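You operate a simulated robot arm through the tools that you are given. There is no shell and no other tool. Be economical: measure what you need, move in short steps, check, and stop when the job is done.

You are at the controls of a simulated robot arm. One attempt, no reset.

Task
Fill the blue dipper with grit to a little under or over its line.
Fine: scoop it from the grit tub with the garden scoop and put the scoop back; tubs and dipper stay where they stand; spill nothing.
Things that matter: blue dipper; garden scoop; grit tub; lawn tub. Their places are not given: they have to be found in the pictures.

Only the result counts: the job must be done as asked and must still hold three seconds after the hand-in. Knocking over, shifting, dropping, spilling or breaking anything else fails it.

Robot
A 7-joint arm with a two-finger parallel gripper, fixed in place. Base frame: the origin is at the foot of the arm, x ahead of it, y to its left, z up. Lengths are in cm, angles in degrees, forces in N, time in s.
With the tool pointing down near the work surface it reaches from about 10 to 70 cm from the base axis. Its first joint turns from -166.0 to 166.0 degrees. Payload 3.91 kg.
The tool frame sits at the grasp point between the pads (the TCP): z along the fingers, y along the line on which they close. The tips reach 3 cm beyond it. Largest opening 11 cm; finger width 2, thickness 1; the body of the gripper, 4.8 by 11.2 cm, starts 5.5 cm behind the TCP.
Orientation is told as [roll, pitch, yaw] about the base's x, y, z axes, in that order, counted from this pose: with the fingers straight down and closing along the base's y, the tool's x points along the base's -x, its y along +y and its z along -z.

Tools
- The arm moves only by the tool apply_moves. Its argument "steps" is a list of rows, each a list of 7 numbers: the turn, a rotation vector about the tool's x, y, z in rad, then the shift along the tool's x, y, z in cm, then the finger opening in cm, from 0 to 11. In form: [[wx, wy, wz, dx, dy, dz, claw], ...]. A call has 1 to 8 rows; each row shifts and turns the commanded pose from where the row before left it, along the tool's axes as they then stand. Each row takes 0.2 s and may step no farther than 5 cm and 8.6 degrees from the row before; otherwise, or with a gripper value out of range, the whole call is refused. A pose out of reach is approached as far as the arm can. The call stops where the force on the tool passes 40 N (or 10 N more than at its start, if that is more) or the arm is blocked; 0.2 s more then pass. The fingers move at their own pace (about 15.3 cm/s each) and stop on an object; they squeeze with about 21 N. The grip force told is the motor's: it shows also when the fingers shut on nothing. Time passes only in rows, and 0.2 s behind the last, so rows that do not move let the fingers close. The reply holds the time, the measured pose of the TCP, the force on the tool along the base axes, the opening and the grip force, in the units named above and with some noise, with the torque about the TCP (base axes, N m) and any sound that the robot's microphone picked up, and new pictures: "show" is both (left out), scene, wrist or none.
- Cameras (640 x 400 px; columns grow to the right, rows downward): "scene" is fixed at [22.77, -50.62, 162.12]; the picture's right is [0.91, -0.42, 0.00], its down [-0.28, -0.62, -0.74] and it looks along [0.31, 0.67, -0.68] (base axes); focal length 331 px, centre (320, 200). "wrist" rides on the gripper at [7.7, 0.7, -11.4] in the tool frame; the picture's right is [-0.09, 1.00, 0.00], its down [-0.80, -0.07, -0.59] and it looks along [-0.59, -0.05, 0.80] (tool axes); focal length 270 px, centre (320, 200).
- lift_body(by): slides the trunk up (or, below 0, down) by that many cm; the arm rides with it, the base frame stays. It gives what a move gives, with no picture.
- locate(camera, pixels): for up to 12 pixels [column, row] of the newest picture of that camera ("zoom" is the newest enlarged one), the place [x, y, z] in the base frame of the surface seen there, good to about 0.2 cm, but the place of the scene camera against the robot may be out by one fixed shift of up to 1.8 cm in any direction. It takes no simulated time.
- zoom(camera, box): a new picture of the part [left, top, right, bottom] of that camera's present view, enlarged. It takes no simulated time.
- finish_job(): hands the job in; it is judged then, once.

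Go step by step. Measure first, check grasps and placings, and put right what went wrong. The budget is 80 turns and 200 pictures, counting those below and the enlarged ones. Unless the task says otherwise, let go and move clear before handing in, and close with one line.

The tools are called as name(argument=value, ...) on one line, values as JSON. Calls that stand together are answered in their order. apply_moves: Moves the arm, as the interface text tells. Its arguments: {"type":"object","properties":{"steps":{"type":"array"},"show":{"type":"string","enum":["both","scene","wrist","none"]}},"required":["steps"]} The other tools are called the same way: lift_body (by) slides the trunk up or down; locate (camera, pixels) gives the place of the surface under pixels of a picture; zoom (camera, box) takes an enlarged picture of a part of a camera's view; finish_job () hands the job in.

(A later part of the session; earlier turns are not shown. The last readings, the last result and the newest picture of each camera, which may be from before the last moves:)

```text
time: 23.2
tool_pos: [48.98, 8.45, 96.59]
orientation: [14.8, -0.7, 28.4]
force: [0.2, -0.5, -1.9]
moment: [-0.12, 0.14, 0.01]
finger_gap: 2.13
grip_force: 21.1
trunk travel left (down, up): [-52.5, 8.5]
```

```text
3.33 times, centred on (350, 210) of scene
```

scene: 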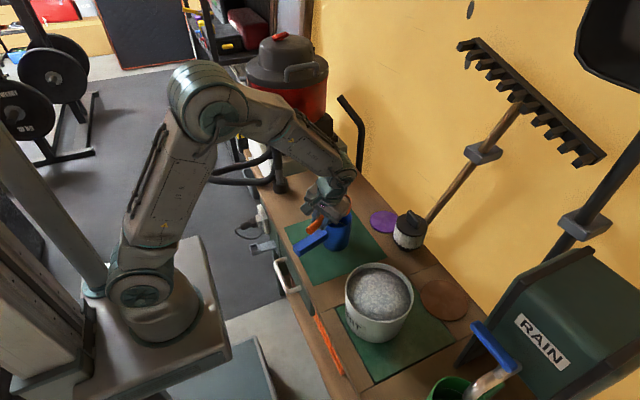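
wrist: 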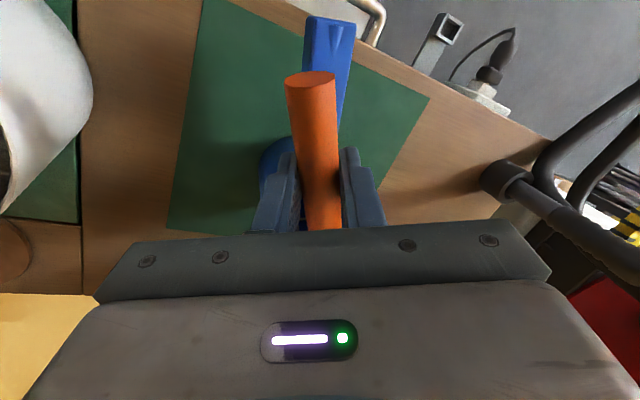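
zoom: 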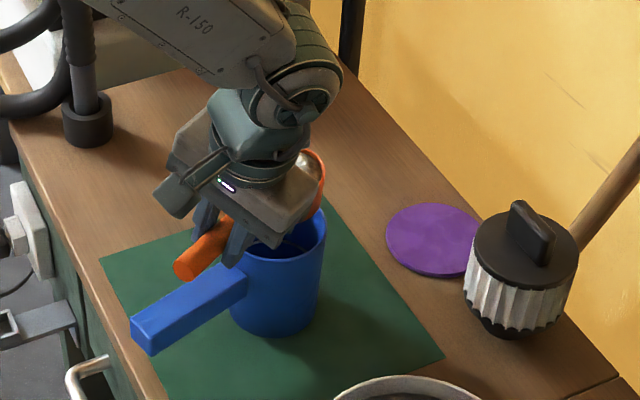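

The cup sits over the dipper mouth. I start tilting it about the handle axis in small steps.

apply_moves(steps=[[0.12, 0, 0, 0, 0, 0, 0], [0.12, 0, 0, 0, 0, 0, 0], [0.1, 0, 0, 0, 0, 0, 0], [0.1, 0, 0, 0, 0, 0, 0], [0.1, 0, 0, 0, 0, 0, 0], [0, 0, 0, 0, 0, 0, 0]], show="none")

zoom(camera="scene", box=[270, 150, 430, 270])

```text
time: 24.6
tool_pos: [48.97, 8.44, 96.56]
orientation: [-16.4, -0.5, 28.4]
force: [-0.4, 0.5, -2.1]
moment: [-0.06, 0.18, 0.01]
finger_gap: 2.14
grip_force: 21.2
trunk travel left (down, up): [-52.5, 8.5]
```

```text
3.33 times, centred on (350, 210) of scene
```

zoom: 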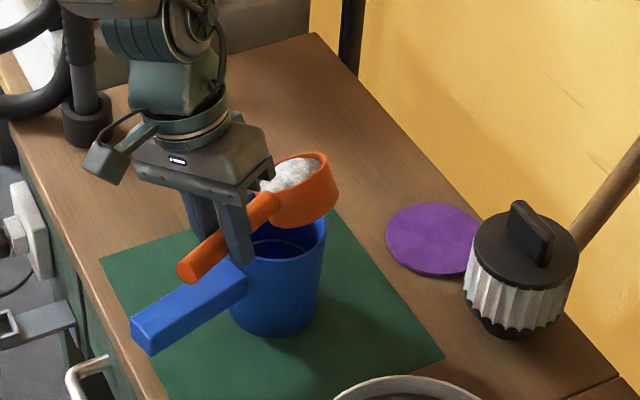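

The tilt works; grit is still held. The cup appears perhaps 2 cm right of the dipper's centre, so I measure both rims in the same picture.

locate(camera="zoom", pixels=[[322, 155], [336, 180], [300, 155], [265, 190], [300, 175], [320, 195], [324, 225], [322, 240], [245, 245], [290, 258], [270, 258], [228, 235]])

```text
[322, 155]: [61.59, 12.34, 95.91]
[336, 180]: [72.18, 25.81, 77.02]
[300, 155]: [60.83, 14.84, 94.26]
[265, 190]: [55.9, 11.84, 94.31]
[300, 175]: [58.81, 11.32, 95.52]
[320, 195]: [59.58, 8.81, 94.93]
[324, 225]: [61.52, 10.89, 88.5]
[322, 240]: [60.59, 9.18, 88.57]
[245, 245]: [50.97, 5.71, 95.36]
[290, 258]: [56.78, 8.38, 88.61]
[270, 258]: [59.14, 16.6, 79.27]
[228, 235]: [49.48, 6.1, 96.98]
```

The cup is about 1 cm too far to -y and slightly forward relative to the dipper; I shift by that and then continue tilting to about 60°.

apply_moves(steps=[[0, 0, 0, 0.4, 0.96, -0.28, 0], [0.1, 0, 0, 0, 0, 0, 0], [0.1, 0, 0, 0, 0, 0, 0], [0.1, 0, 0, 0, 0, 0, 0], [0, 0, 0, 0, 0, 0, 0]], show="none")

zoom(camera="scene", box=[270, 150, 430, 270])

```text
time: 25.8
tool_pos: [48.15, 9.16, 96.59]
orientation: [-33.6, -0.6, 28.3]
force: [0.5, -0.2, -2.5]
moment: [-0.03, 0.18, 0.03]
finger_gap: 2.15
grip_force: 21.0
trunk travel left (down, up): [-52.5, 8.5]
```

```text
3.33 times, centred on (350, 210) of scene
```

zoom: 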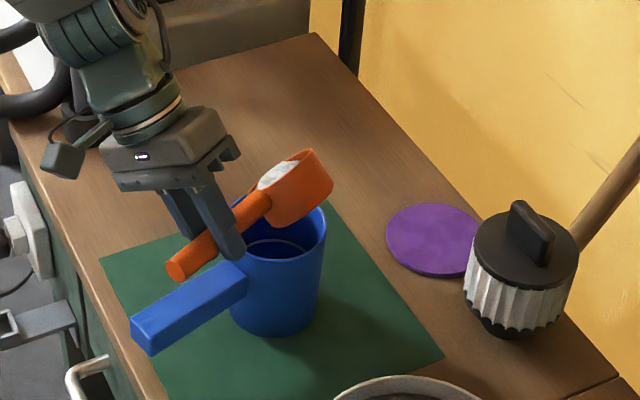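

At about 49° tilt nothing has flowed yet (moment still 0.18). The lip projects onto the dipper's mouth centre, so I continue.

apply_moves(steps=[[0.09, 0, 0, 0, 0, 0, 0], [0.09, 0, 0, 0, 0, 0, 0], [0, 0, 0, 0, 0, 0, 0], [0, 0, 0, 0, 0, 0, 0]], show="none")

zoom(camera="scene", box=[290, 170, 390, 245])

```text
time: 26.8
tool_pos: [48.16, 9.17, 96.53]
orientation: [-43.8, -0.6, 28.3]
force: [-0.8, -0.4, -1.0]
moment: [-0.03, 0.18, 0.01]
finger_gap: 2.16
grip_force: 20.7
trunk travel left (down, up): [-52.5, 8.5]
```

```text
5.33 times, centred on (340, 208) of scene
```

zoom: 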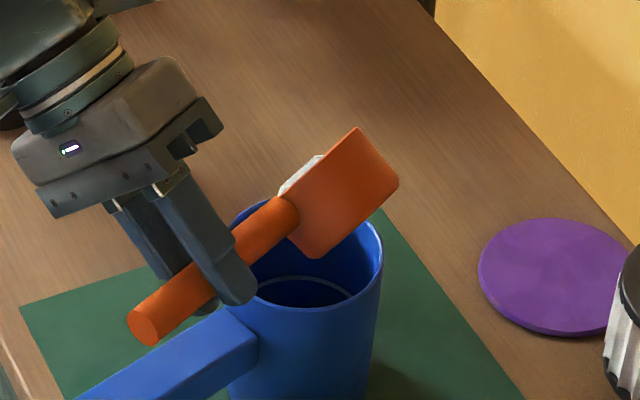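

Still held at ~59°. The lip's lowest point projects near zoom (287,240), inside the mouth. I continue in small steps.

apply_moves(steps=[[0.07, 0, 0, 0, 0, 0, 0], [0.07, 0, 0, 0, 0, 0, 0], [0.07, 0, 0, 0, 0, 0, 0], [0, 0, 0, 0, 0, 0, 0], [0, 0, 0, 0, 0, 0, 0]], show="none")

zoom(camera="scene", box=[290, 170, 390, 245])

```text
time: 28.0
tool_pos: [48.19, 9.11, 96.58]
orientation: [-55.9, -0.7, 28.3]
force: [-0.4, 0.5, -0.4]
moment: [-0.03, 0.14, 0.01]
finger_gap: 2.15
grip_force: 20.4
trunk travel left (down, up): [-52.5, 8.5]
```

```text
5.33 times, centred on (340, 208) of scene
```

zoom: 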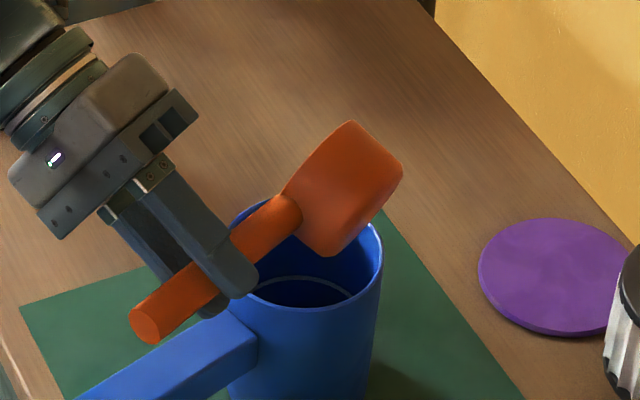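

The moment dropped to 0.14, so it is pouring. I continue to about 100°.

apply_moves(steps=[[0.07, 0, 0, 0, 0, 0, 0], [0.07, 0, 0, 0, 0, 0, 0], [0.07, 0, 0, 0, 0, 0, 0], [0.07, 0, 0, 0, 0, 0, 0], [0, 0, 0, 0, 0, 0, 0], [0, 0, 0, 0, 0, 0, 0]], show="wrist")

zoom(camera="scene", box=[290, 170, 390, 245])

```text
time: 29.4
tool_pos: [48.24, 9.22, 96.57]
orientation: [-71.8, -0.6, 28.4]
force: [-0.2, -0.7, -1.3]
moment: [0.02, 0.11, 0.0]
finger_gap: 2.12
grip_force: 21.4
trunk travel left (down, up): [-52.5, 8.5]
```

wrist: 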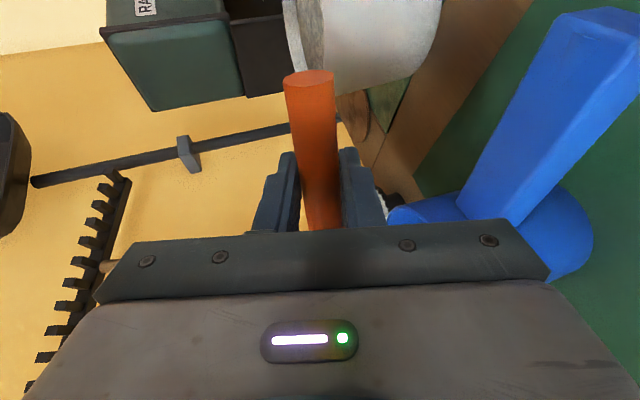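

```text
5.33 times, centred on (340, 208) of scene
```

zoom: 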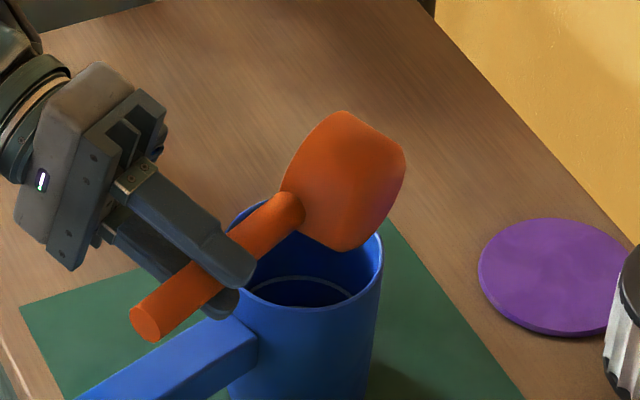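

Moment is 0.11 and the table remains clean. I roll further to empty it.

apply_moves(steps=[[0.1, 0, 0, 0, 0, 0, 0], [0.1, 0, 0, 0, 0, 0, 0], [0.1, 0, 0, 0, 0, 0, 0], [0.1, 0, 0, 0, 0, 0, 0], [0.1, 0, 0, 0, 0, 0, 0], [0, 0, 0, 0, 0, 0, 0], [0, 0, 0, 0, 0, 0, 0]])

zoom(camera="scene", box=[290, 170, 390, 245])

```text
time: 31.0
tool_pos: [48.1, 9.15, 96.66]
orientation: [-100.5, -0.6, 28.3]
force: [0.1, 0.4, -0.5]
moment: [0.0, 0.05, -0.02]
finger_gap: 2.11
grip_force: 20.6
trunk travel left (down, up): [-52.5, 8.5]
```

scene: 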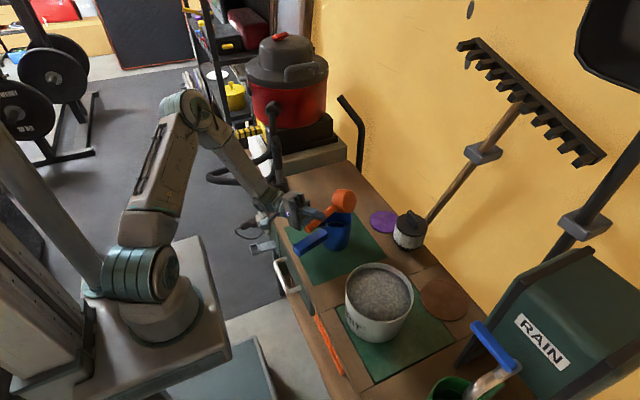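
wrist: 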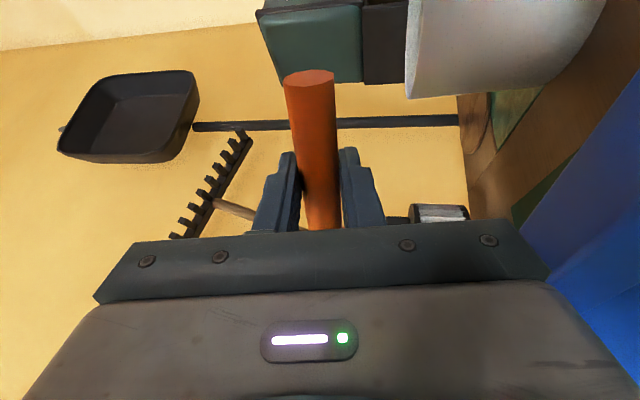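

```text
5.33 times, centred on (340, 208) of scene
```

zoom: 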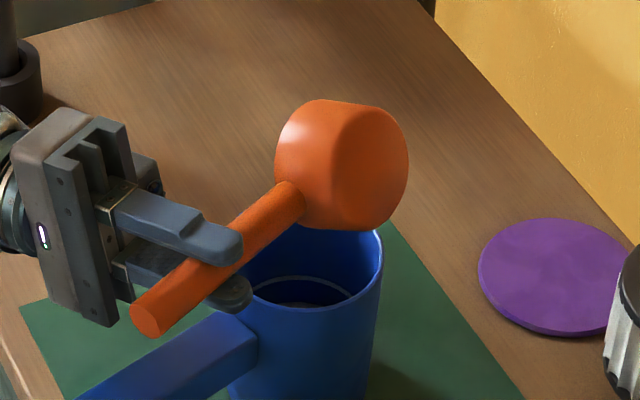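

The moment fell to 0.05, the empty value. I roll back to level over the dipper, in two calls.

apply_moves(steps=[[-0.12, 0, 0, 0, 0, 0, 0], [-0.12, 0, 0, 0, 0, 0, 0], [-0.14, 0, 0, 0, 0, 0, 0], [-0.14, 0, 0, 0, 0, 0, 0], [-0.14, 0, 0, 0, 0, 0, 0], [-0.14, 0, 0, 0, 0, 0, 0], [-0.14, 0, 0, 0, 0, 0, 0], [-0.14, 0, 0, 0, 0, 0, 0]], show="none")

zoom(camera="scene", box=[290, 170, 390, 245])

apply_moves(steps=[[-0.14, 0, 0, 0, 0, 0, 0], [-0.14, 0, 0, 0, 0, 0, 0], [-0.14, 0, 0, 0, 0, 0, 0], [-0.14, 0, 0, 0, 0, 0, 0], [-0.14, 0, 0, 0, 0, 0, 0], [-0.136, 0, 0, 0, 0, 0, 0], [-0.1, 0, 0, 0, 0, 0, 0]], show="none")

```text
time: 32.8
tool_pos: [48.16, 9.21, 96.54]
orientation: [-38.5, -0.5, 28.5]
force: [0.1, -0.2, -0.7]
moment: [-0.02, 0.11, 0.0]
finger_gap: 2.11
grip_force: 20.7
trunk travel left (down, up): [-52.5, 8.5]
```

```text
5.33 times, centred on (340, 208) of scene
```

zoom: 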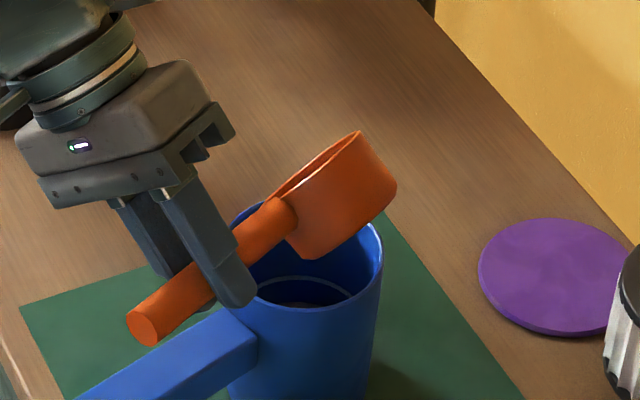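

```text
time: 34.4
tool_pos: [48.2, 9.14, 96.61]
orientation: [15.3, -0.7, 28.4]
force: [-0.2, 0.7, -1.0]
moment: [-0.03, 0.07, 0.01]
finger_gap: 2.1
grip_force: 21.2
trunk travel left (down, up): [-52.5, 8.5]
```

The scoop is empty and level. I lift and travel back over the tub, then look into the dipper.

apply_moves(steps=[[0, 0, 0, 0, 0.84, -3.14, 0], [0, 0, 0, 0, 0.84, -3.14, 0], [0, 0, 0, 1.87, -3.43, -0.92, 0], [0, 0, 0, 1.87, -3.43, -0.92, 0], [0, 0, 0, 1.87, -3.43, -0.92, 0], [0, 0, 0, 1.87, -3.43, -0.92, 0], [0, 0, 0, 1.87, -3.43, -0.92, 0], [0, 0, 0, 1.87, -3.43, -0.92, 0]])

zoom(camera="scene", box=[290, 180, 390, 255])

zoom(camera="scene", box=[320, 230, 460, 350])

```text
time: 36.2
tool_pos: [48.24, -15.07, 103.02]
orientation: [15.0, -0.6, 28.4]
force: [-0.6, -0.1, -1.3]
moment: [-0.05, 0.1, 0.01]
finger_gap: 2.11
grip_force: 21.6
trunk travel left (down, up): [-52.5, 8.5]
```

scene: 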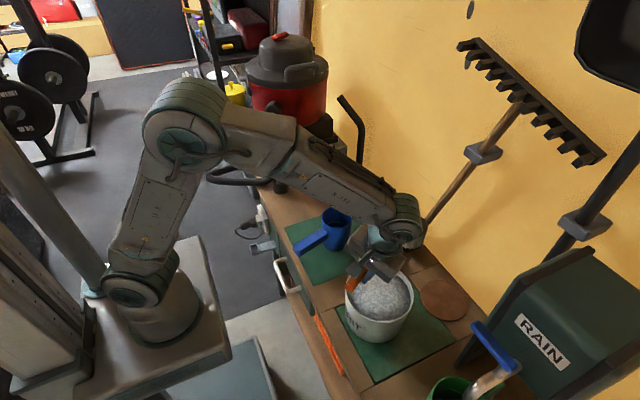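
wrist: 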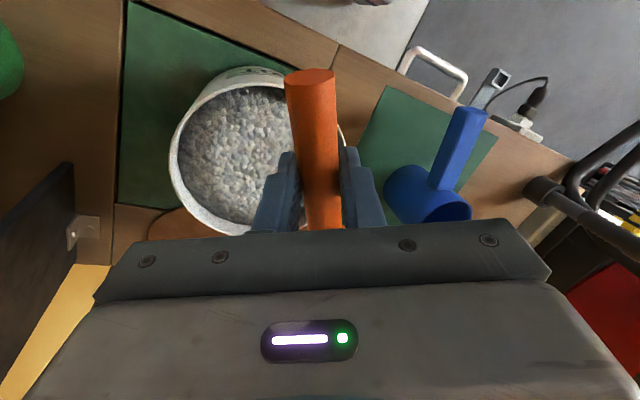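

```text
5.33 times, centred on (340, 218) of scene
```

zoom: 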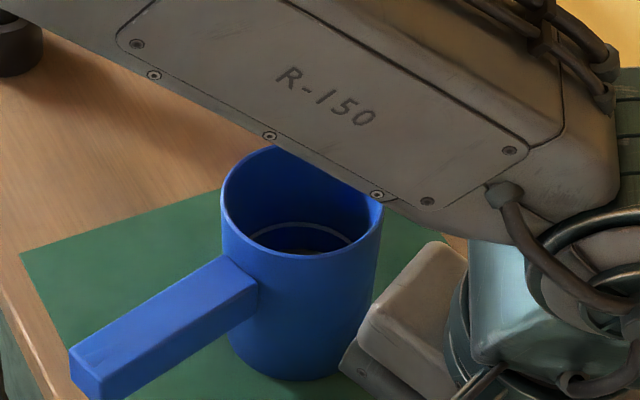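

```text
3.33 times, centred on (390, 290) of scene
```

zoom: 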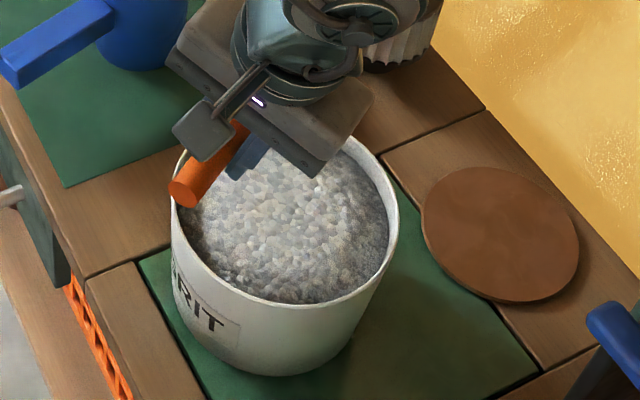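

I measure the grit level and the line inside the dipper.

locate(camera="scene", pixels=[[345, 226], [348, 227], [351, 225], [342, 226], [346, 221.8], [353, 223], [340, 223], [348, 225]])

zoom(camera="scene", box=[325, 200, 369, 234])

```text
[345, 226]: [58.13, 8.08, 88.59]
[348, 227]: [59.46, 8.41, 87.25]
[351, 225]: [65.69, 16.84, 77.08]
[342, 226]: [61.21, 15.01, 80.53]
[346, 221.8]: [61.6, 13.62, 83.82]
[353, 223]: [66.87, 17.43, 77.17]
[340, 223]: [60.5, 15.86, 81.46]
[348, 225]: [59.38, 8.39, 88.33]
```

```text
11.76 times, centred on (347, 217) of scene
```

zoom: 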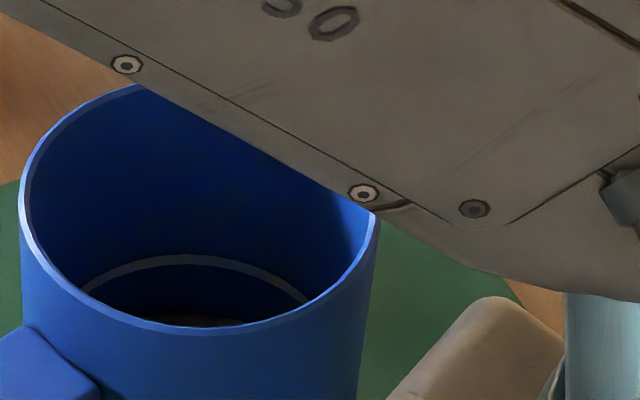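

locate(camera="zoom", pixels=[[190, 258], [250, 268], [130, 265], [200, 275], [150, 295], [200, 300], [250, 300], [200, 318], [230, 312], [160, 312], [280, 295], [180, 286]])

```text
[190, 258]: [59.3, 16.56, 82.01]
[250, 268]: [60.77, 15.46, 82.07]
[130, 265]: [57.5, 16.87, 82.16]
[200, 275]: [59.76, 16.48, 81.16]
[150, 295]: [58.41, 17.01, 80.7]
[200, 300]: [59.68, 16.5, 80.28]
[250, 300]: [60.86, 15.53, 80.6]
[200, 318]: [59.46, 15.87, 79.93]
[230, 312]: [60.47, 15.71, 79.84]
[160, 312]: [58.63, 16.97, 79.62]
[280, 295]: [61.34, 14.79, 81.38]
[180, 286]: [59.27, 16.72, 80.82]
```

In the same picture frame, the line is at z≈82.05 and the grit about 79.9 over a floor of about 77.8: half full, so one more equal scoop fits. I unyaw, back off and pitch for a second scoop.

apply_moves(steps=[[0, -0.0294, 0.1096, 0, 0, 0, 0], [0, -0.0294, 0.1096, 0, 0, 0, 0], [0, -0.0294, 0.1096, 0, 0, 0, 0], [0, -0.0294, 0.1096, 0, 0, 0, 0], [0, 0, 0, 1.96, 0.42, -0.36, 0], [0, 0, 0, 1.96, 0.42, -0.36, 0]], show="none")

apply_moves(steps=[[0, 0.1265, 0.034, 0, 0, 0, 0], [0, 0.1265, 0.034, 0, 0, 0, 0], [0, 0.1265, 0.034, 0, 0, 0, 0], [0, 0.1265, 0.034, 0, 0, 0, 0]], show="none")

zoom(camera="scene", box=[290, 190, 450, 350])

```text
time: 37.6
tool_pos: [44.32, -14.63, 103.78]
orientation: [15.4, -0.5, 2.5]
force: [-0.1, 0.2, -0.4]
moment: [-0.01, 0.06, -0.03]
finger_gap: 2.1
grip_force: 21.3
trunk travel left (down, up): [-52.5, 8.5]
```

```text
time: 38.6
tool_pos: [44.44, -14.6, 103.72]
orientation: [15.3, 29.5, 2.6]
force: [-0.1, 0.0, -0.9]
moment: [-0.01, 0.07, -0.01]
finger_gap: 2.12
grip_force: 20.7
trunk travel left (down, up): [-52.5, 8.5]
```

```text
2.50 times, centred on (370, 270) of scene
```

zoom: 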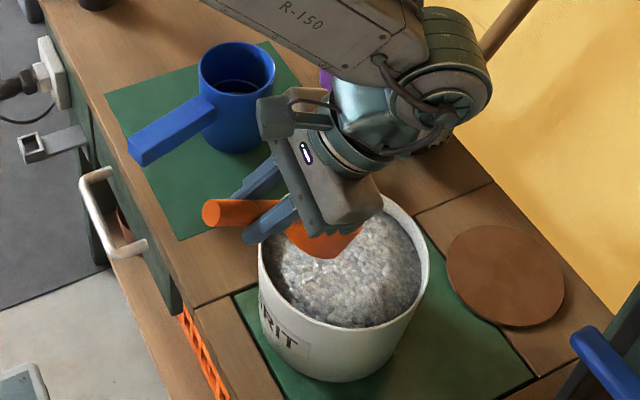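

Same geometry as before, about 0.25 cm deeper. I plunge, push forward and level as before.

apply_moves(steps=[[0, 0, 0, -1.4, -0.57, 1.67, 0], [0, 0, 0, -1.4, -0.57, 1.67, 0], [0, 0, 0, -0.56, -0.23, 0.67, 0], [0, 0, 0, -0.56, -0.23, 0.67, 0], [0, 0, 0, -0.56, -0.23, 0.67, 0], [0, 0, 0, -0.56, -0.23, 0.67, 0], [0, 0, 0, -0.56, -0.23, 0.67, 0]], show="none")

apply_moves(steps=[[0, 0, 0, -0.84, 0.01, -0.05, 0], [0, 0, 0, -0.84, 0.01, -0.05, 0], [0, 0, 0, -0.84, 0.01, -0.05, 0], [0, 0, 0, -0.84, 0.01, -0.05, 0], [0, -0.1265, -0.034, 0, 0, 0, 0], [0, -0.1265, -0.034, 0, 0, 0, 0], [0, -0.1265, -0.034, 0, 0, 0, 0], [0, -0.1265, -0.034, 0, 0, 0, 0]], show="none")

apply_moves(steps=[[0, 0, 0, 0, 0.26, -0.97, 0], [0, 0, 0, 0, 0.39, -1.45, 0], [0, 0, 0, 0, 0.39, -1.45, 0], [0, 0, 0, 0, 0.39, -1.45, 0], [0, 0, 0, 0, 0.39, -1.45, 0], [0, 0, 0, 0, 0.39, -1.45, 0], [0, 0, 0, 0, 0.26, -0.97, 0], [0, 0, 0, 0, 0, 0, 0]], show="none")

zoom(camera="scene", box=[300, 190, 450, 310])

```text
time: 40.2
tool_pos: [45.83, -14.95, 94.83]
orientation: [15.3, 29.5, 2.6]
force: [-0.1, 0.1, -1.5]
moment: [0.0, 0.07, 0.01]
finger_gap: 2.13
grip_force: 20.7
trunk travel left (down, up): [-52.5, 8.5]
```

```text
time: 41.5
tool_pos: [48.51, -14.91, 93.93]
orientation: [15.1, 21.2, 2.4]
force: [-12.8, -7.9, 28.9]
moment: [-0.65, 0.7, -0.16]
finger_gap: 2.14
grip_force: 21.1
trunk travel left (down, up): [-52.5, 8.5]
stopped in row 6: the force on the tool passed its limit at 45 N (the readings are from after the stop); the commanded pose is now the measured one
```

```text
time: 43.3
tool_pos: [52.2, -14.75, 102.49]
orientation: [15.3, 21.1, 2.6]
force: [0.0, 0.0, -2.2]
moment: [-0.01, 0.13, -0.03]
finger_gap: 2.15
grip_force: 20.7
trunk travel left (down, up): [-52.5, 8.5]
```

```text
3.33 times, centred on (375, 250) of scene
```

zoom: 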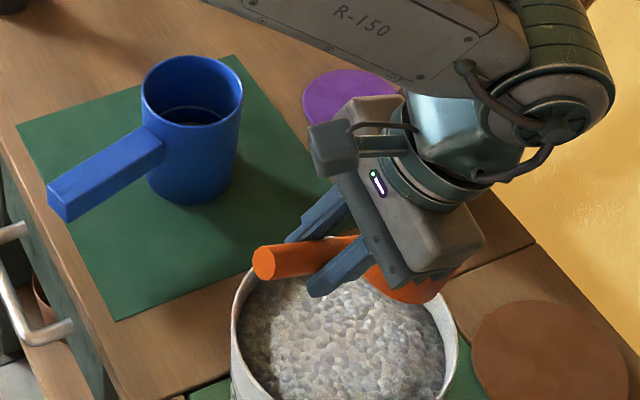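

A finger touched the tub rim during levelling (45 N) and the lift drifted forward. I move back over the tub and level the scoop, then check whether the tub shifted.

apply_moves(steps=[[0, 0, 0, 1.86, -0.18, 0.69, 0], [0, 0, 0, 1.86, -0.18, 0.69, 0], [0, -0.122, -0.0327, 0, 0, 0, 0], [0, -0.122, -0.0327, 0, 0, 0, 0], [0, -0.122, -0.0327, 0, 0, 0, 0], [0, 0, 0, 0, 0, 0, 0]])

zoom(camera="scene", box=[300, 190, 450, 310])

zoom(camera="scene", box=[280, 190, 460, 360])

```text
time: 44.7
tool_pos: [48.3, -14.88, 102.48]
orientation: [15.3, -0.5, 2.5]
force: [0.1, 0.5, -2.3]
moment: [-0.02, 0.2, 0.0]
finger_gap: 2.15
grip_force: 20.9
trunk travel left (down, up): [-52.5, 8.5]
```

scene: 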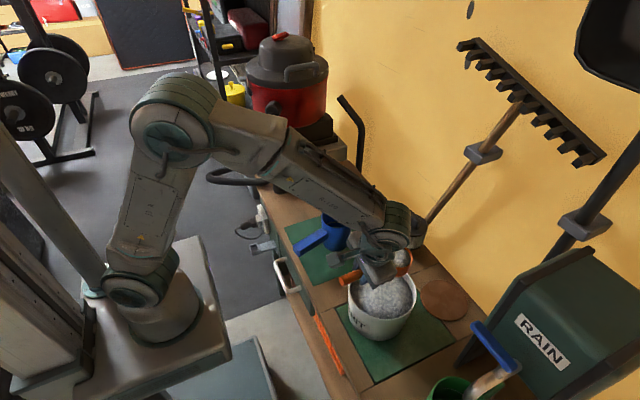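
wrist: 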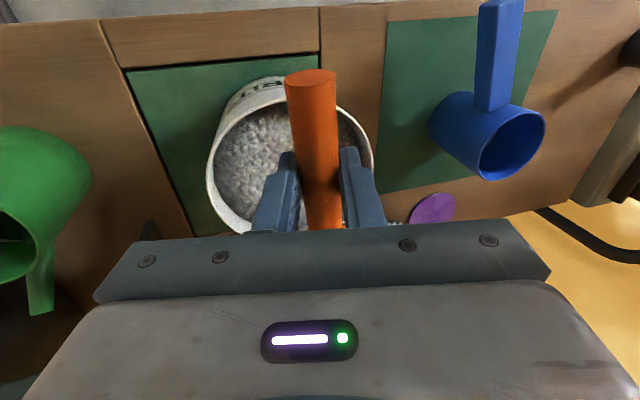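

```text
3.33 times, centred on (375, 250) of scene
```

zoom: 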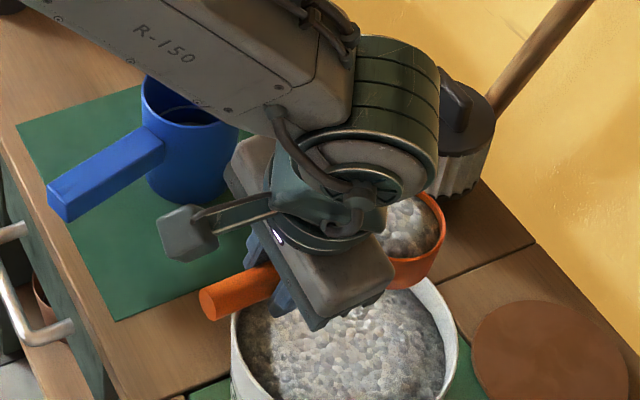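

```text
2.35 times, centred on (370, 275) of scene
```

zoom: 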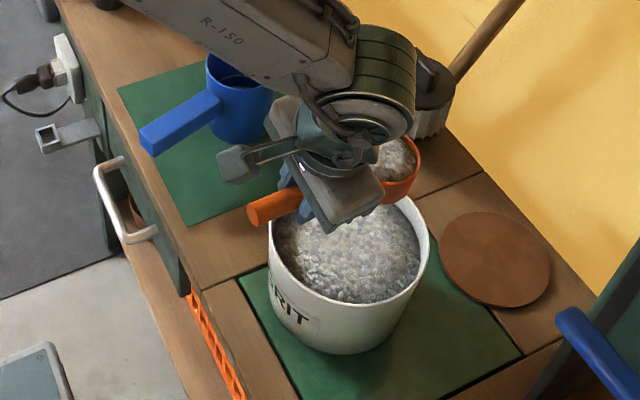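

The scoop is full again (moment 0.20), but the tub has shifted roughly 1 cm; I'll put that right after pouring. Now yaw and carry to the dipper as before.

apply_moves(steps=[[0, 0.0294, -0.1096, 0, 0, 0, 0], [0, 0.0294, -0.1096, 0, 0, 0, 0], [0, 0.0294, -0.1096, 0, 0, 0, 0], [0, 0.0294, -0.1096, 0, 0, 0, 0]], show="none")

apply_moves(steps=[[0, 0, 0, -1.015, 1.785, 0.478, 0], [0, 0, 0, -1.595, 2.805, 0.751, 0], [0, 0, 0, -1.595, 2.805, 0.751, 0], [0, 0, 0, -1.595, 2.805, 0.751, 0], [0, 0, 0, -1.595, 2.805, 0.751, 0], [0, 0, 0, -1.595, 2.805, 0.751, 0], [0, 0, 0, -1.595, 2.805, 0.751, 0], [0, 0, 0, -1.015, 1.785, 0.478, 0]], show="none")

```text
time: 45.7
tool_pos: [48.21, -14.81, 102.57]
orientation: [14.9, -0.6, 28.5]
force: [-0.2, -0.7, -2.4]
moment: [-0.09, 0.19, 0.0]
finger_gap: 2.11
grip_force: 20.5
trunk travel left (down, up): [-52.5, 8.5]
```

```text
time: 47.5
tool_pos: [48.36, 9.22, 102.63]
orientation: [15.0, -0.6, 28.4]
force: [1.0, -0.9, -1.8]
moment: [-0.11, 0.17, 0.02]
finger_gap: 2.15
grip_force: 21.0
trunk travel left (down, up): [-52.5, 8.5]
```

Position matches the earlier pour pose. I lower and tilt to about 45°.

apply_moves(steps=[[0, 0, 0, 0, -0.52, 1.93, 0], [0, 0, 0, 0, -0.52, 1.93, 0], [0, 0, 0, 0, -0.52, 1.93, 0], [0.1, 0, 0, 0, 0, 0, 0], [0.12, 0, 0, 0, 0, 0, 0], [0.12, 0, 0, 0, 0, 0, 0], [0.12, 0, 0, 0, 0, 0, 0], [0.12, 0, 0, 0, 0, 0, 0]], show="none")

zoom(camera="scene", box=[290, 170, 390, 245])

```text
time: 49.3
tool_pos: [48.37, 9.28, 96.72]
orientation: [-18.4, -0.6, 28.4]
force: [0.4, -0.2, -1.9]
moment: [-0.05, 0.24, -0.01]
finger_gap: 2.13
grip_force: 21.2
trunk travel left (down, up): [-52.5, 8.5]
```

```text
5.33 times, centred on (340, 208) of scene
```

zoom: 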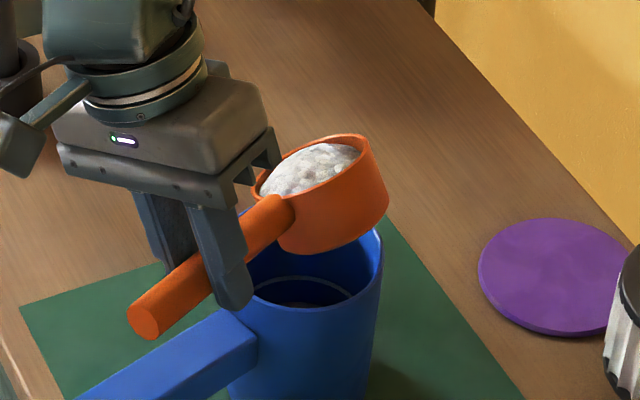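

Same picture as last time. I continue to the pouring angle at the same pace.

apply_moves(steps=[[0.1, 0, 0, 0, 0, 0, 0], [0.1, 0, 0, 0, 0, 0, 0], [0.1, 0, 0, 0, 0, 0, 0], [0.09, 0, 0, 0, 0, 0, 0], [0.07, 0, 0, 0, 0, 0, 0], [0.07, 0, 0, 0, 0, 0, 0], [0.07, 0, 0, 0, 0, 0, 0], [0.07, 0, 0, 0, 0, 0, 0]], show="none")

zoom(camera="scene", box=[290, 170, 390, 245])

apply_moves(steps=[[0, 0, 0, 0, 0, 0, 0], [0.07, 0, 0, 0, 0, 0, 0], [0.07, 0, 0, 0, 0, 0, 0], [0.07, 0, 0, 0, 0, 0, 0], [0.07, 0, 0, 0, 0, 0, 0], [0, 0, 0, 0, 0, 0, 0]], show="none")

zoom(camera="scene", box=[290, 170, 390, 245])

```text
time: 51.1
tool_pos: [48.43, 9.24, 96.72]
orientation: [-56.8, -0.6, 28.4]
force: [0.1, 0.3, -0.7]
moment: [-0.02, 0.16, 0.01]
finger_gap: 2.14
grip_force: 21.6
trunk travel left (down, up): [-52.5, 8.5]
```

```text
5.33 times, centred on (340, 208) of scene
```

zoom: 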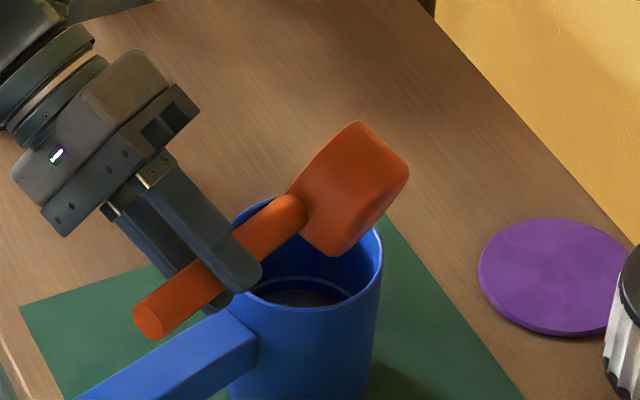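

```text
time: 52.5
tool_pos: [48.47, 9.42, 96.61]
orientation: [-72.8, -0.6, 28.6]
force: [-0.8, 0.1, -0.9]
moment: [0.03, 0.12, -0.03]
finger_gap: 2.11
grip_force: 20.8
trunk travel left (down, up): [-52.5, 8.5]
```

```text
5.33 times, centred on (340, 208) of scene
```

zoom: 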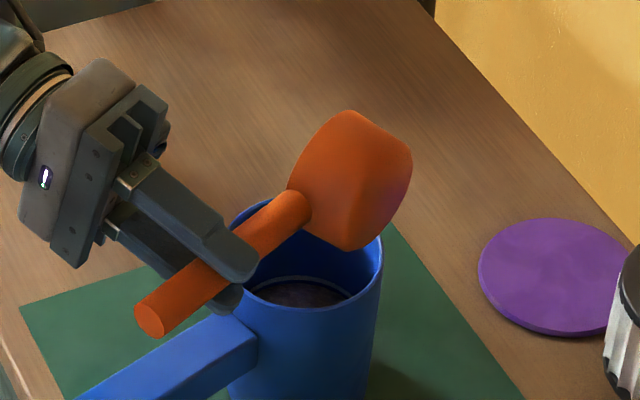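

The grit is rising close to the line. I zoom in and measure before emptying the rest.

zoom(camera="scene", box=[325, 200, 369, 234])

locate(camera="zoom", pixels=[[190, 258], [250, 268], [130, 268], [200, 275], [150, 285], [200, 285], [250, 290], [200, 300], [230, 312], [160, 312], [200, 318], [180, 286]])

```text
11.76 times, centred on (347, 217) of scene
```

zoom: 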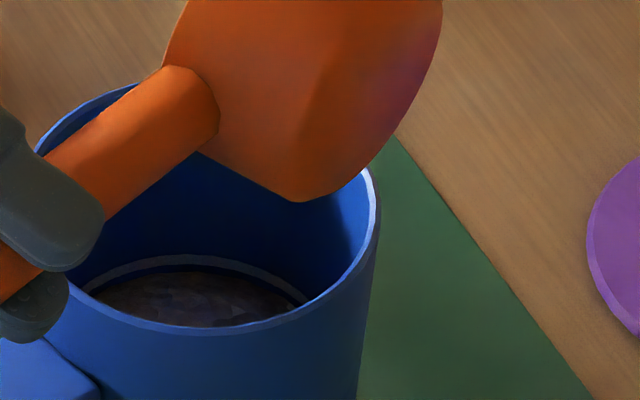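

```text
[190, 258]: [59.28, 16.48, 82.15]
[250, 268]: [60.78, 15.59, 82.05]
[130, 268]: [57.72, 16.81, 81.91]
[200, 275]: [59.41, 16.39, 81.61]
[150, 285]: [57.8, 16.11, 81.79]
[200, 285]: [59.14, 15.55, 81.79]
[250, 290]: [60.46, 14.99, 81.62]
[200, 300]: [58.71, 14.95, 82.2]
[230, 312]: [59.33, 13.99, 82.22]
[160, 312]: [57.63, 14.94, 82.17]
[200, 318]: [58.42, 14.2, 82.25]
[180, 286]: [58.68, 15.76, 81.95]
```

The grit surface is 81.6 at the far edge and 82.2 toward the middle, against the line at 82.05, so it is at the line now. I roll back, keeping the remainder for the tub.

apply_moves(steps=[[-0.14, 0, 0, 0, 0, 0, 0], [-0.14, 0, 0, 0, 0, 0, 0], [-0.14, 0, 0, 0, 0, 0, 0], [-0.14, 0, 0, 0, 0, 0, 0], [-0.14, 0, 0, 0, 0, 0, 0], [-0.14, 0, 0, 0, 0, 0, 0]], show="none")

apply_moves(steps=[[-0.14, 0, 0, 0, 0, 0, 0], [-0.14, 0, 0, 0, 0, 0, 0], [-0.14, 0, 0, 0, 0, 0, 0], [-0.14, 0, 0, 0, 0, 0, 0], [-0.136, 0, 0, 0, 0, 0, 0], [0, 0, 0, 0, 0.8, -3, 0], [0, 0, 0, 0, 0.8, -3, 0]], show="none")

zoom(camera="scene", box=[290, 160, 410, 250])

```text
time: 53.9
tool_pos: [48.33, 9.23, 96.71]
orientation: [-24.5, -0.6, 28.6]
force: [0.6, -0.2, -1.5]
moment: [-0.01, 0.08, 0.0]
finger_gap: 2.12
grip_force: 21.2
trunk travel left (down, up): [-52.5, 8.5]
```

```text
time: 55.5
tool_pos: [48.23, 9.16, 103.01]
orientation: [15.4, -0.7, 28.5]
force: [0.1, 0.6, -1.9]
moment: [-0.08, 0.09, 0.03]
finger_gap: 2.11
grip_force: 20.8
trunk travel left (down, up): [-52.5, 8.5]
```

```text
4.44 times, centred on (350, 205) of scene
```

zoom: 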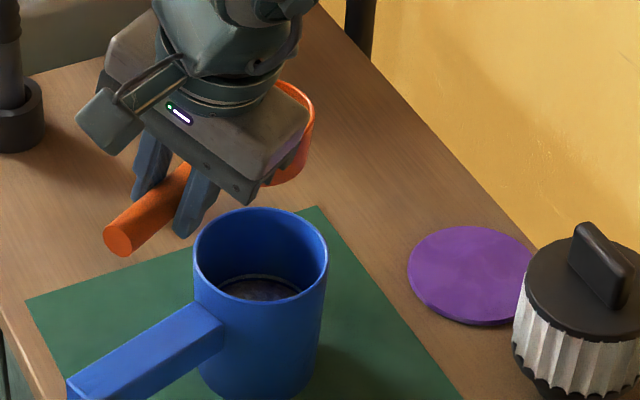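

The dipper is now unobstructed; I zoom in for a careful level measurement.

zoom(camera="scene", box=[325, 200, 369, 234])

locate(camera="zoom", pixels=[[190, 258], [250, 268], [130, 268], [120, 290], [150, 280], [200, 280], [250, 288], [200, 300], [240, 308], [160, 308], [200, 318], [290, 298]])

```text
11.76 times, centred on (347, 217) of scene
```

zoom: 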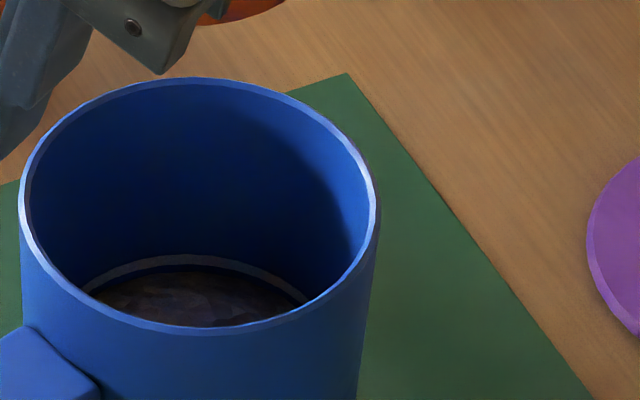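

```text
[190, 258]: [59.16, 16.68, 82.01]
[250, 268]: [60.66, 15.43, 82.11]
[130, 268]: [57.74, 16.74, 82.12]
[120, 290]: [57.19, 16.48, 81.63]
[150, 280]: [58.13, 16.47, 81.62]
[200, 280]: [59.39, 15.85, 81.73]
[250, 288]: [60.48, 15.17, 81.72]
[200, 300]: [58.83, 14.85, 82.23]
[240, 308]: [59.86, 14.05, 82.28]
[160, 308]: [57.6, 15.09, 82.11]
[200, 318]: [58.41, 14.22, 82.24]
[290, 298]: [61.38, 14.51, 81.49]
```

The level averages within about 0.2 cm of the line, which is right. I carry the small remainder back to dump it into the tub.

apply_moves(steps=[[0, 0, 0, 1.78, -3.03, -0.62, 0], [0, 0, 0, 1.78, -3.03, -0.62, 0], [0, 0, 0, 1.78, -3.03, -0.62, 0], [0, 0, 0, 1.78, -3.03, -0.62, 0], [0, 0, 0, 1.78, -3.03, -0.62, 0], [0, 0, 0, 1.78, -3.03, -0.62, 0], [0, 0, 0, 1.78, -3.03, -0.62, 0], [0, 0, 0, 1.78, -3.03, -0.62, 0]])

zoom(camera="scene", box=[310, 210, 450, 350])

```text
time: 57.3
tool_pos: [47.66, -19.34, 101.01]
orientation: [15.4, -0.6, 28.3]
force: [0.5, -0.7, -0.6]
moment: [-0.04, 0.16, 0.02]
finger_gap: 2.13
grip_force: 21.0
trunk travel left (down, up): [-52.5, 8.5]
```

scene: 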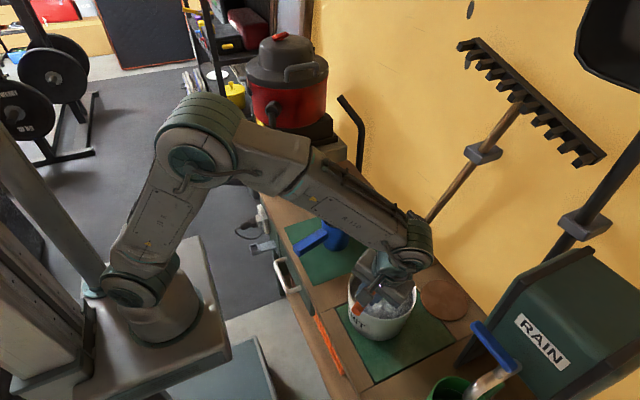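
wrist: 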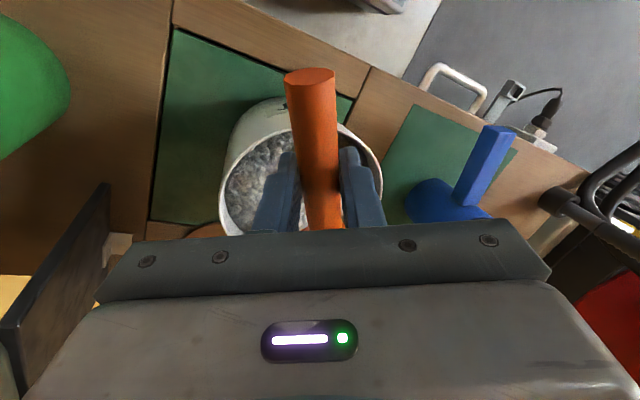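

```text
2.86 times, centred on (380, 280) of scene
```

zoom: 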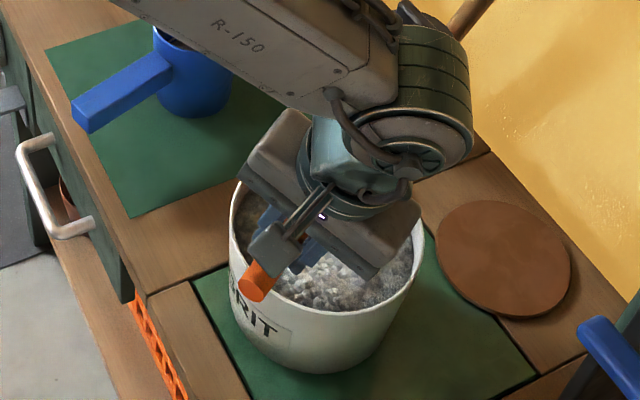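

The cup is over the tub's middle. I roll it over to dump the remainder.

apply_moves(steps=[[0.14, 0, 0, 0, 0, 0, 0], [0.14, 0, 0, 0, 0, 0, 0], [0.14, 0, 0, 0, 0, 0, 0], [0.14, 0, 0, 0, 0, 0, 0], [0.14, 0, 0, 0, 0, 0, 0], [0.14, 0, 0, 0, 0, 0, 0], [0.14, 0, 0, 0, 0, 0, 0]], show="scene")

apply_moves(steps=[[0.14, 0, 0, 0, 0, 0, 0], [0.14, 0, 0, 0, 0, 0, 0], [0.14, 0, 0, 0, 0, 0, 0], [0.14, 0, 0, 0, 0, 0, 0], [0.14, 0, 0, 0, 0, 0, 0], [0.14, 0, 0, 0, 0, 0, 0], [0.14, 0, 0, 0, 0, 0, 0], [0.1, 0, 0, 0, 0, 0, 0]], show="scene")

zoom(camera="scene", box=[310, 210, 450, 350])

```text
time: 58.9
tool_pos: [47.71, -19.13, 101.11]
orientation: [-40.9, -0.5, 28.4]
force: [0.3, -1.2, -1.2]
moment: [0.0, 0.11, 0.0]
finger_gap: 2.11
grip_force: 21.3
trunk travel left (down, up): [-52.5, 8.5]
```

scene: 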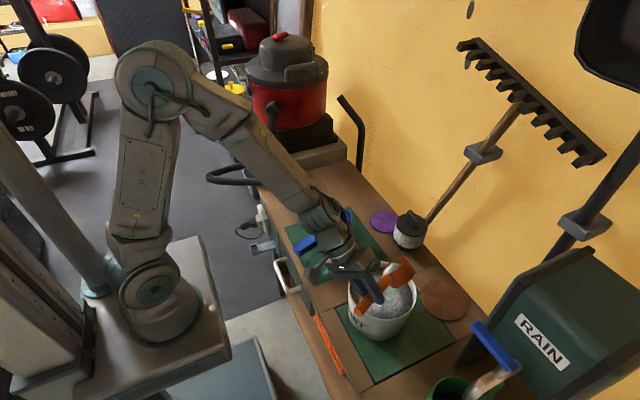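

```text
time: 60.7
tool_pos: [47.68, -19.2, 101.14]
orientation: [-102.7, -0.6, 28.5]
force: [0.2, -0.2, -0.7]
moment: [0.03, 0.1, 0.01]
finger_gap: 2.13
grip_force: 21.1
trunk travel left (down, up): [-52.5, 8.5]
```

scene: 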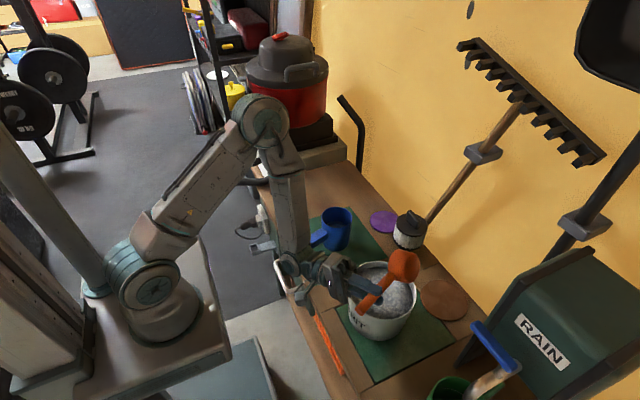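

```text
2.86 times, centred on (380, 280) of scene
```

zoom: 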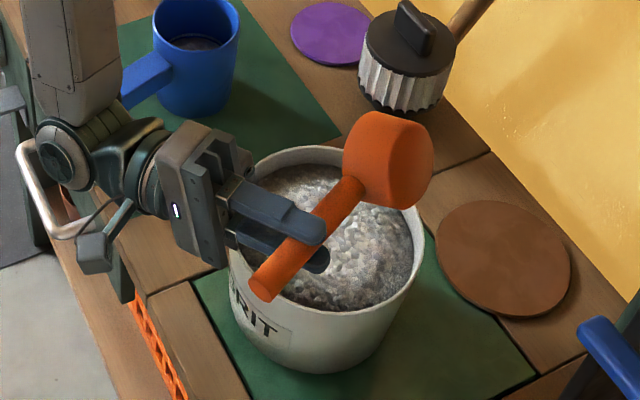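

Dumped. I roll the scoop back to level, in two calls.

apply_moves(steps=[[-0.137, 0, 0, 0, 0, 0, 0], [-0.137, 0, 0, 0, 0, 0, 0], [-0.137, 0, 0, 0, 0, 0, 0], [-0.137, 0, 0, 0, 0, 0, 0], [-0.137, 0, 0, 0, 0, 0, 0], [-0.137, 0, 0, 0, 0, 0, 0], [-0.137, 0, 0, 0, 0, 0, 0], [-0.137, 0, 0, 0, 0, 0, 0]], show="none")

apply_moves(steps=[[-0.137, 0, 0, 0, 0, 0, 0], [-0.137, 0, 0, 0, 0, 0, 0], [-0.137, 0, 0, 0, 0, 0, 0], [-0.137, 0, 0, 0, 0, 0, 0], [-0.137, 0, 0, 0, 0, 0, 0], [-0.137, 0, 0, 0, 0, 0, 0], [-0.132, 0, 0, 0, 0, 0, 0], [0, 0, 0, 0, 0.52, -1.93, 0]], show="none")

apply_moves(steps=[[0, -0.0294, 0.1096, 0, 0, 0, 0], [0, -0.0294, 0.1096, 0, 0, 0, 0], [0, -0.0294, 0.1096, 0, 0, 0, 0], [0, -0.0294, 0.1096, 0, 0, 0, 0]], show="both")

zoom(camera="scene", box=[310, 210, 450, 350])

```text
time: 62.5
tool_pos: [47.67, -19.29, 101.08]
orientation: [-39.7, -0.7, 28.4]
force: [-0.7, -0.8, -1.7]
moment: [-0.03, 0.1, -0.01]
finger_gap: 2.13
grip_force: 20.9
trunk travel left (down, up): [-52.5, 8.5]
```

```text
time: 64.3
tool_pos: [47.56, -19.37, 103.11]
orientation: [14.7, -0.6, 28.5]
force: [0.7, 1.0, -1.6]
moment: [-0.07, 0.03, 0.01]
finger_gap: 2.08
grip_force: 21.7
trunk travel left (down, up): [-52.5, 8.5]
```

```text
time: 65.3
tool_pos: [47.5, -19.31, 103.06]
orientation: [15.0, -0.7, 2.4]
force: [0.4, 0.0, -1.4]
moment: [0.01, 0.09, -0.01]
finger_gap: 2.1
grip_force: 21.2
trunk travel left (down, up): [-52.5, 8.5]
```

scene: 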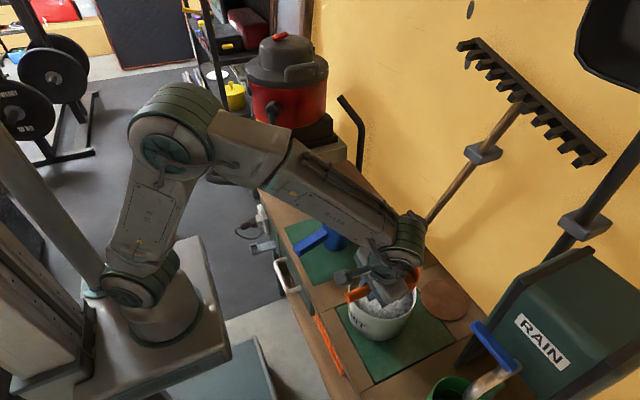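
wrist: 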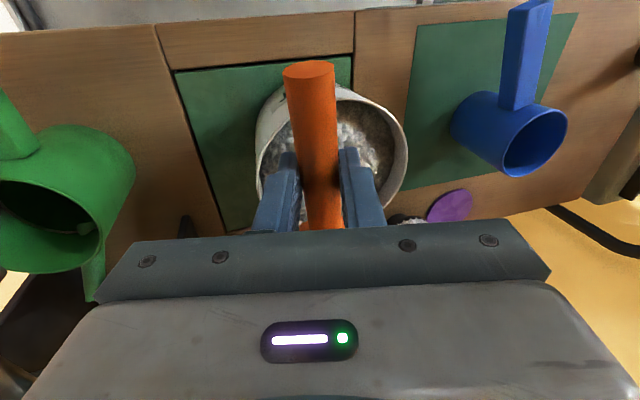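

```text
2.86 times, centred on (380, 280) of scene
```

zoom: 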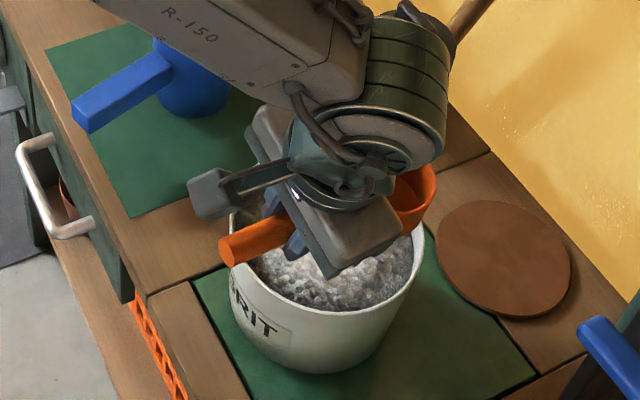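

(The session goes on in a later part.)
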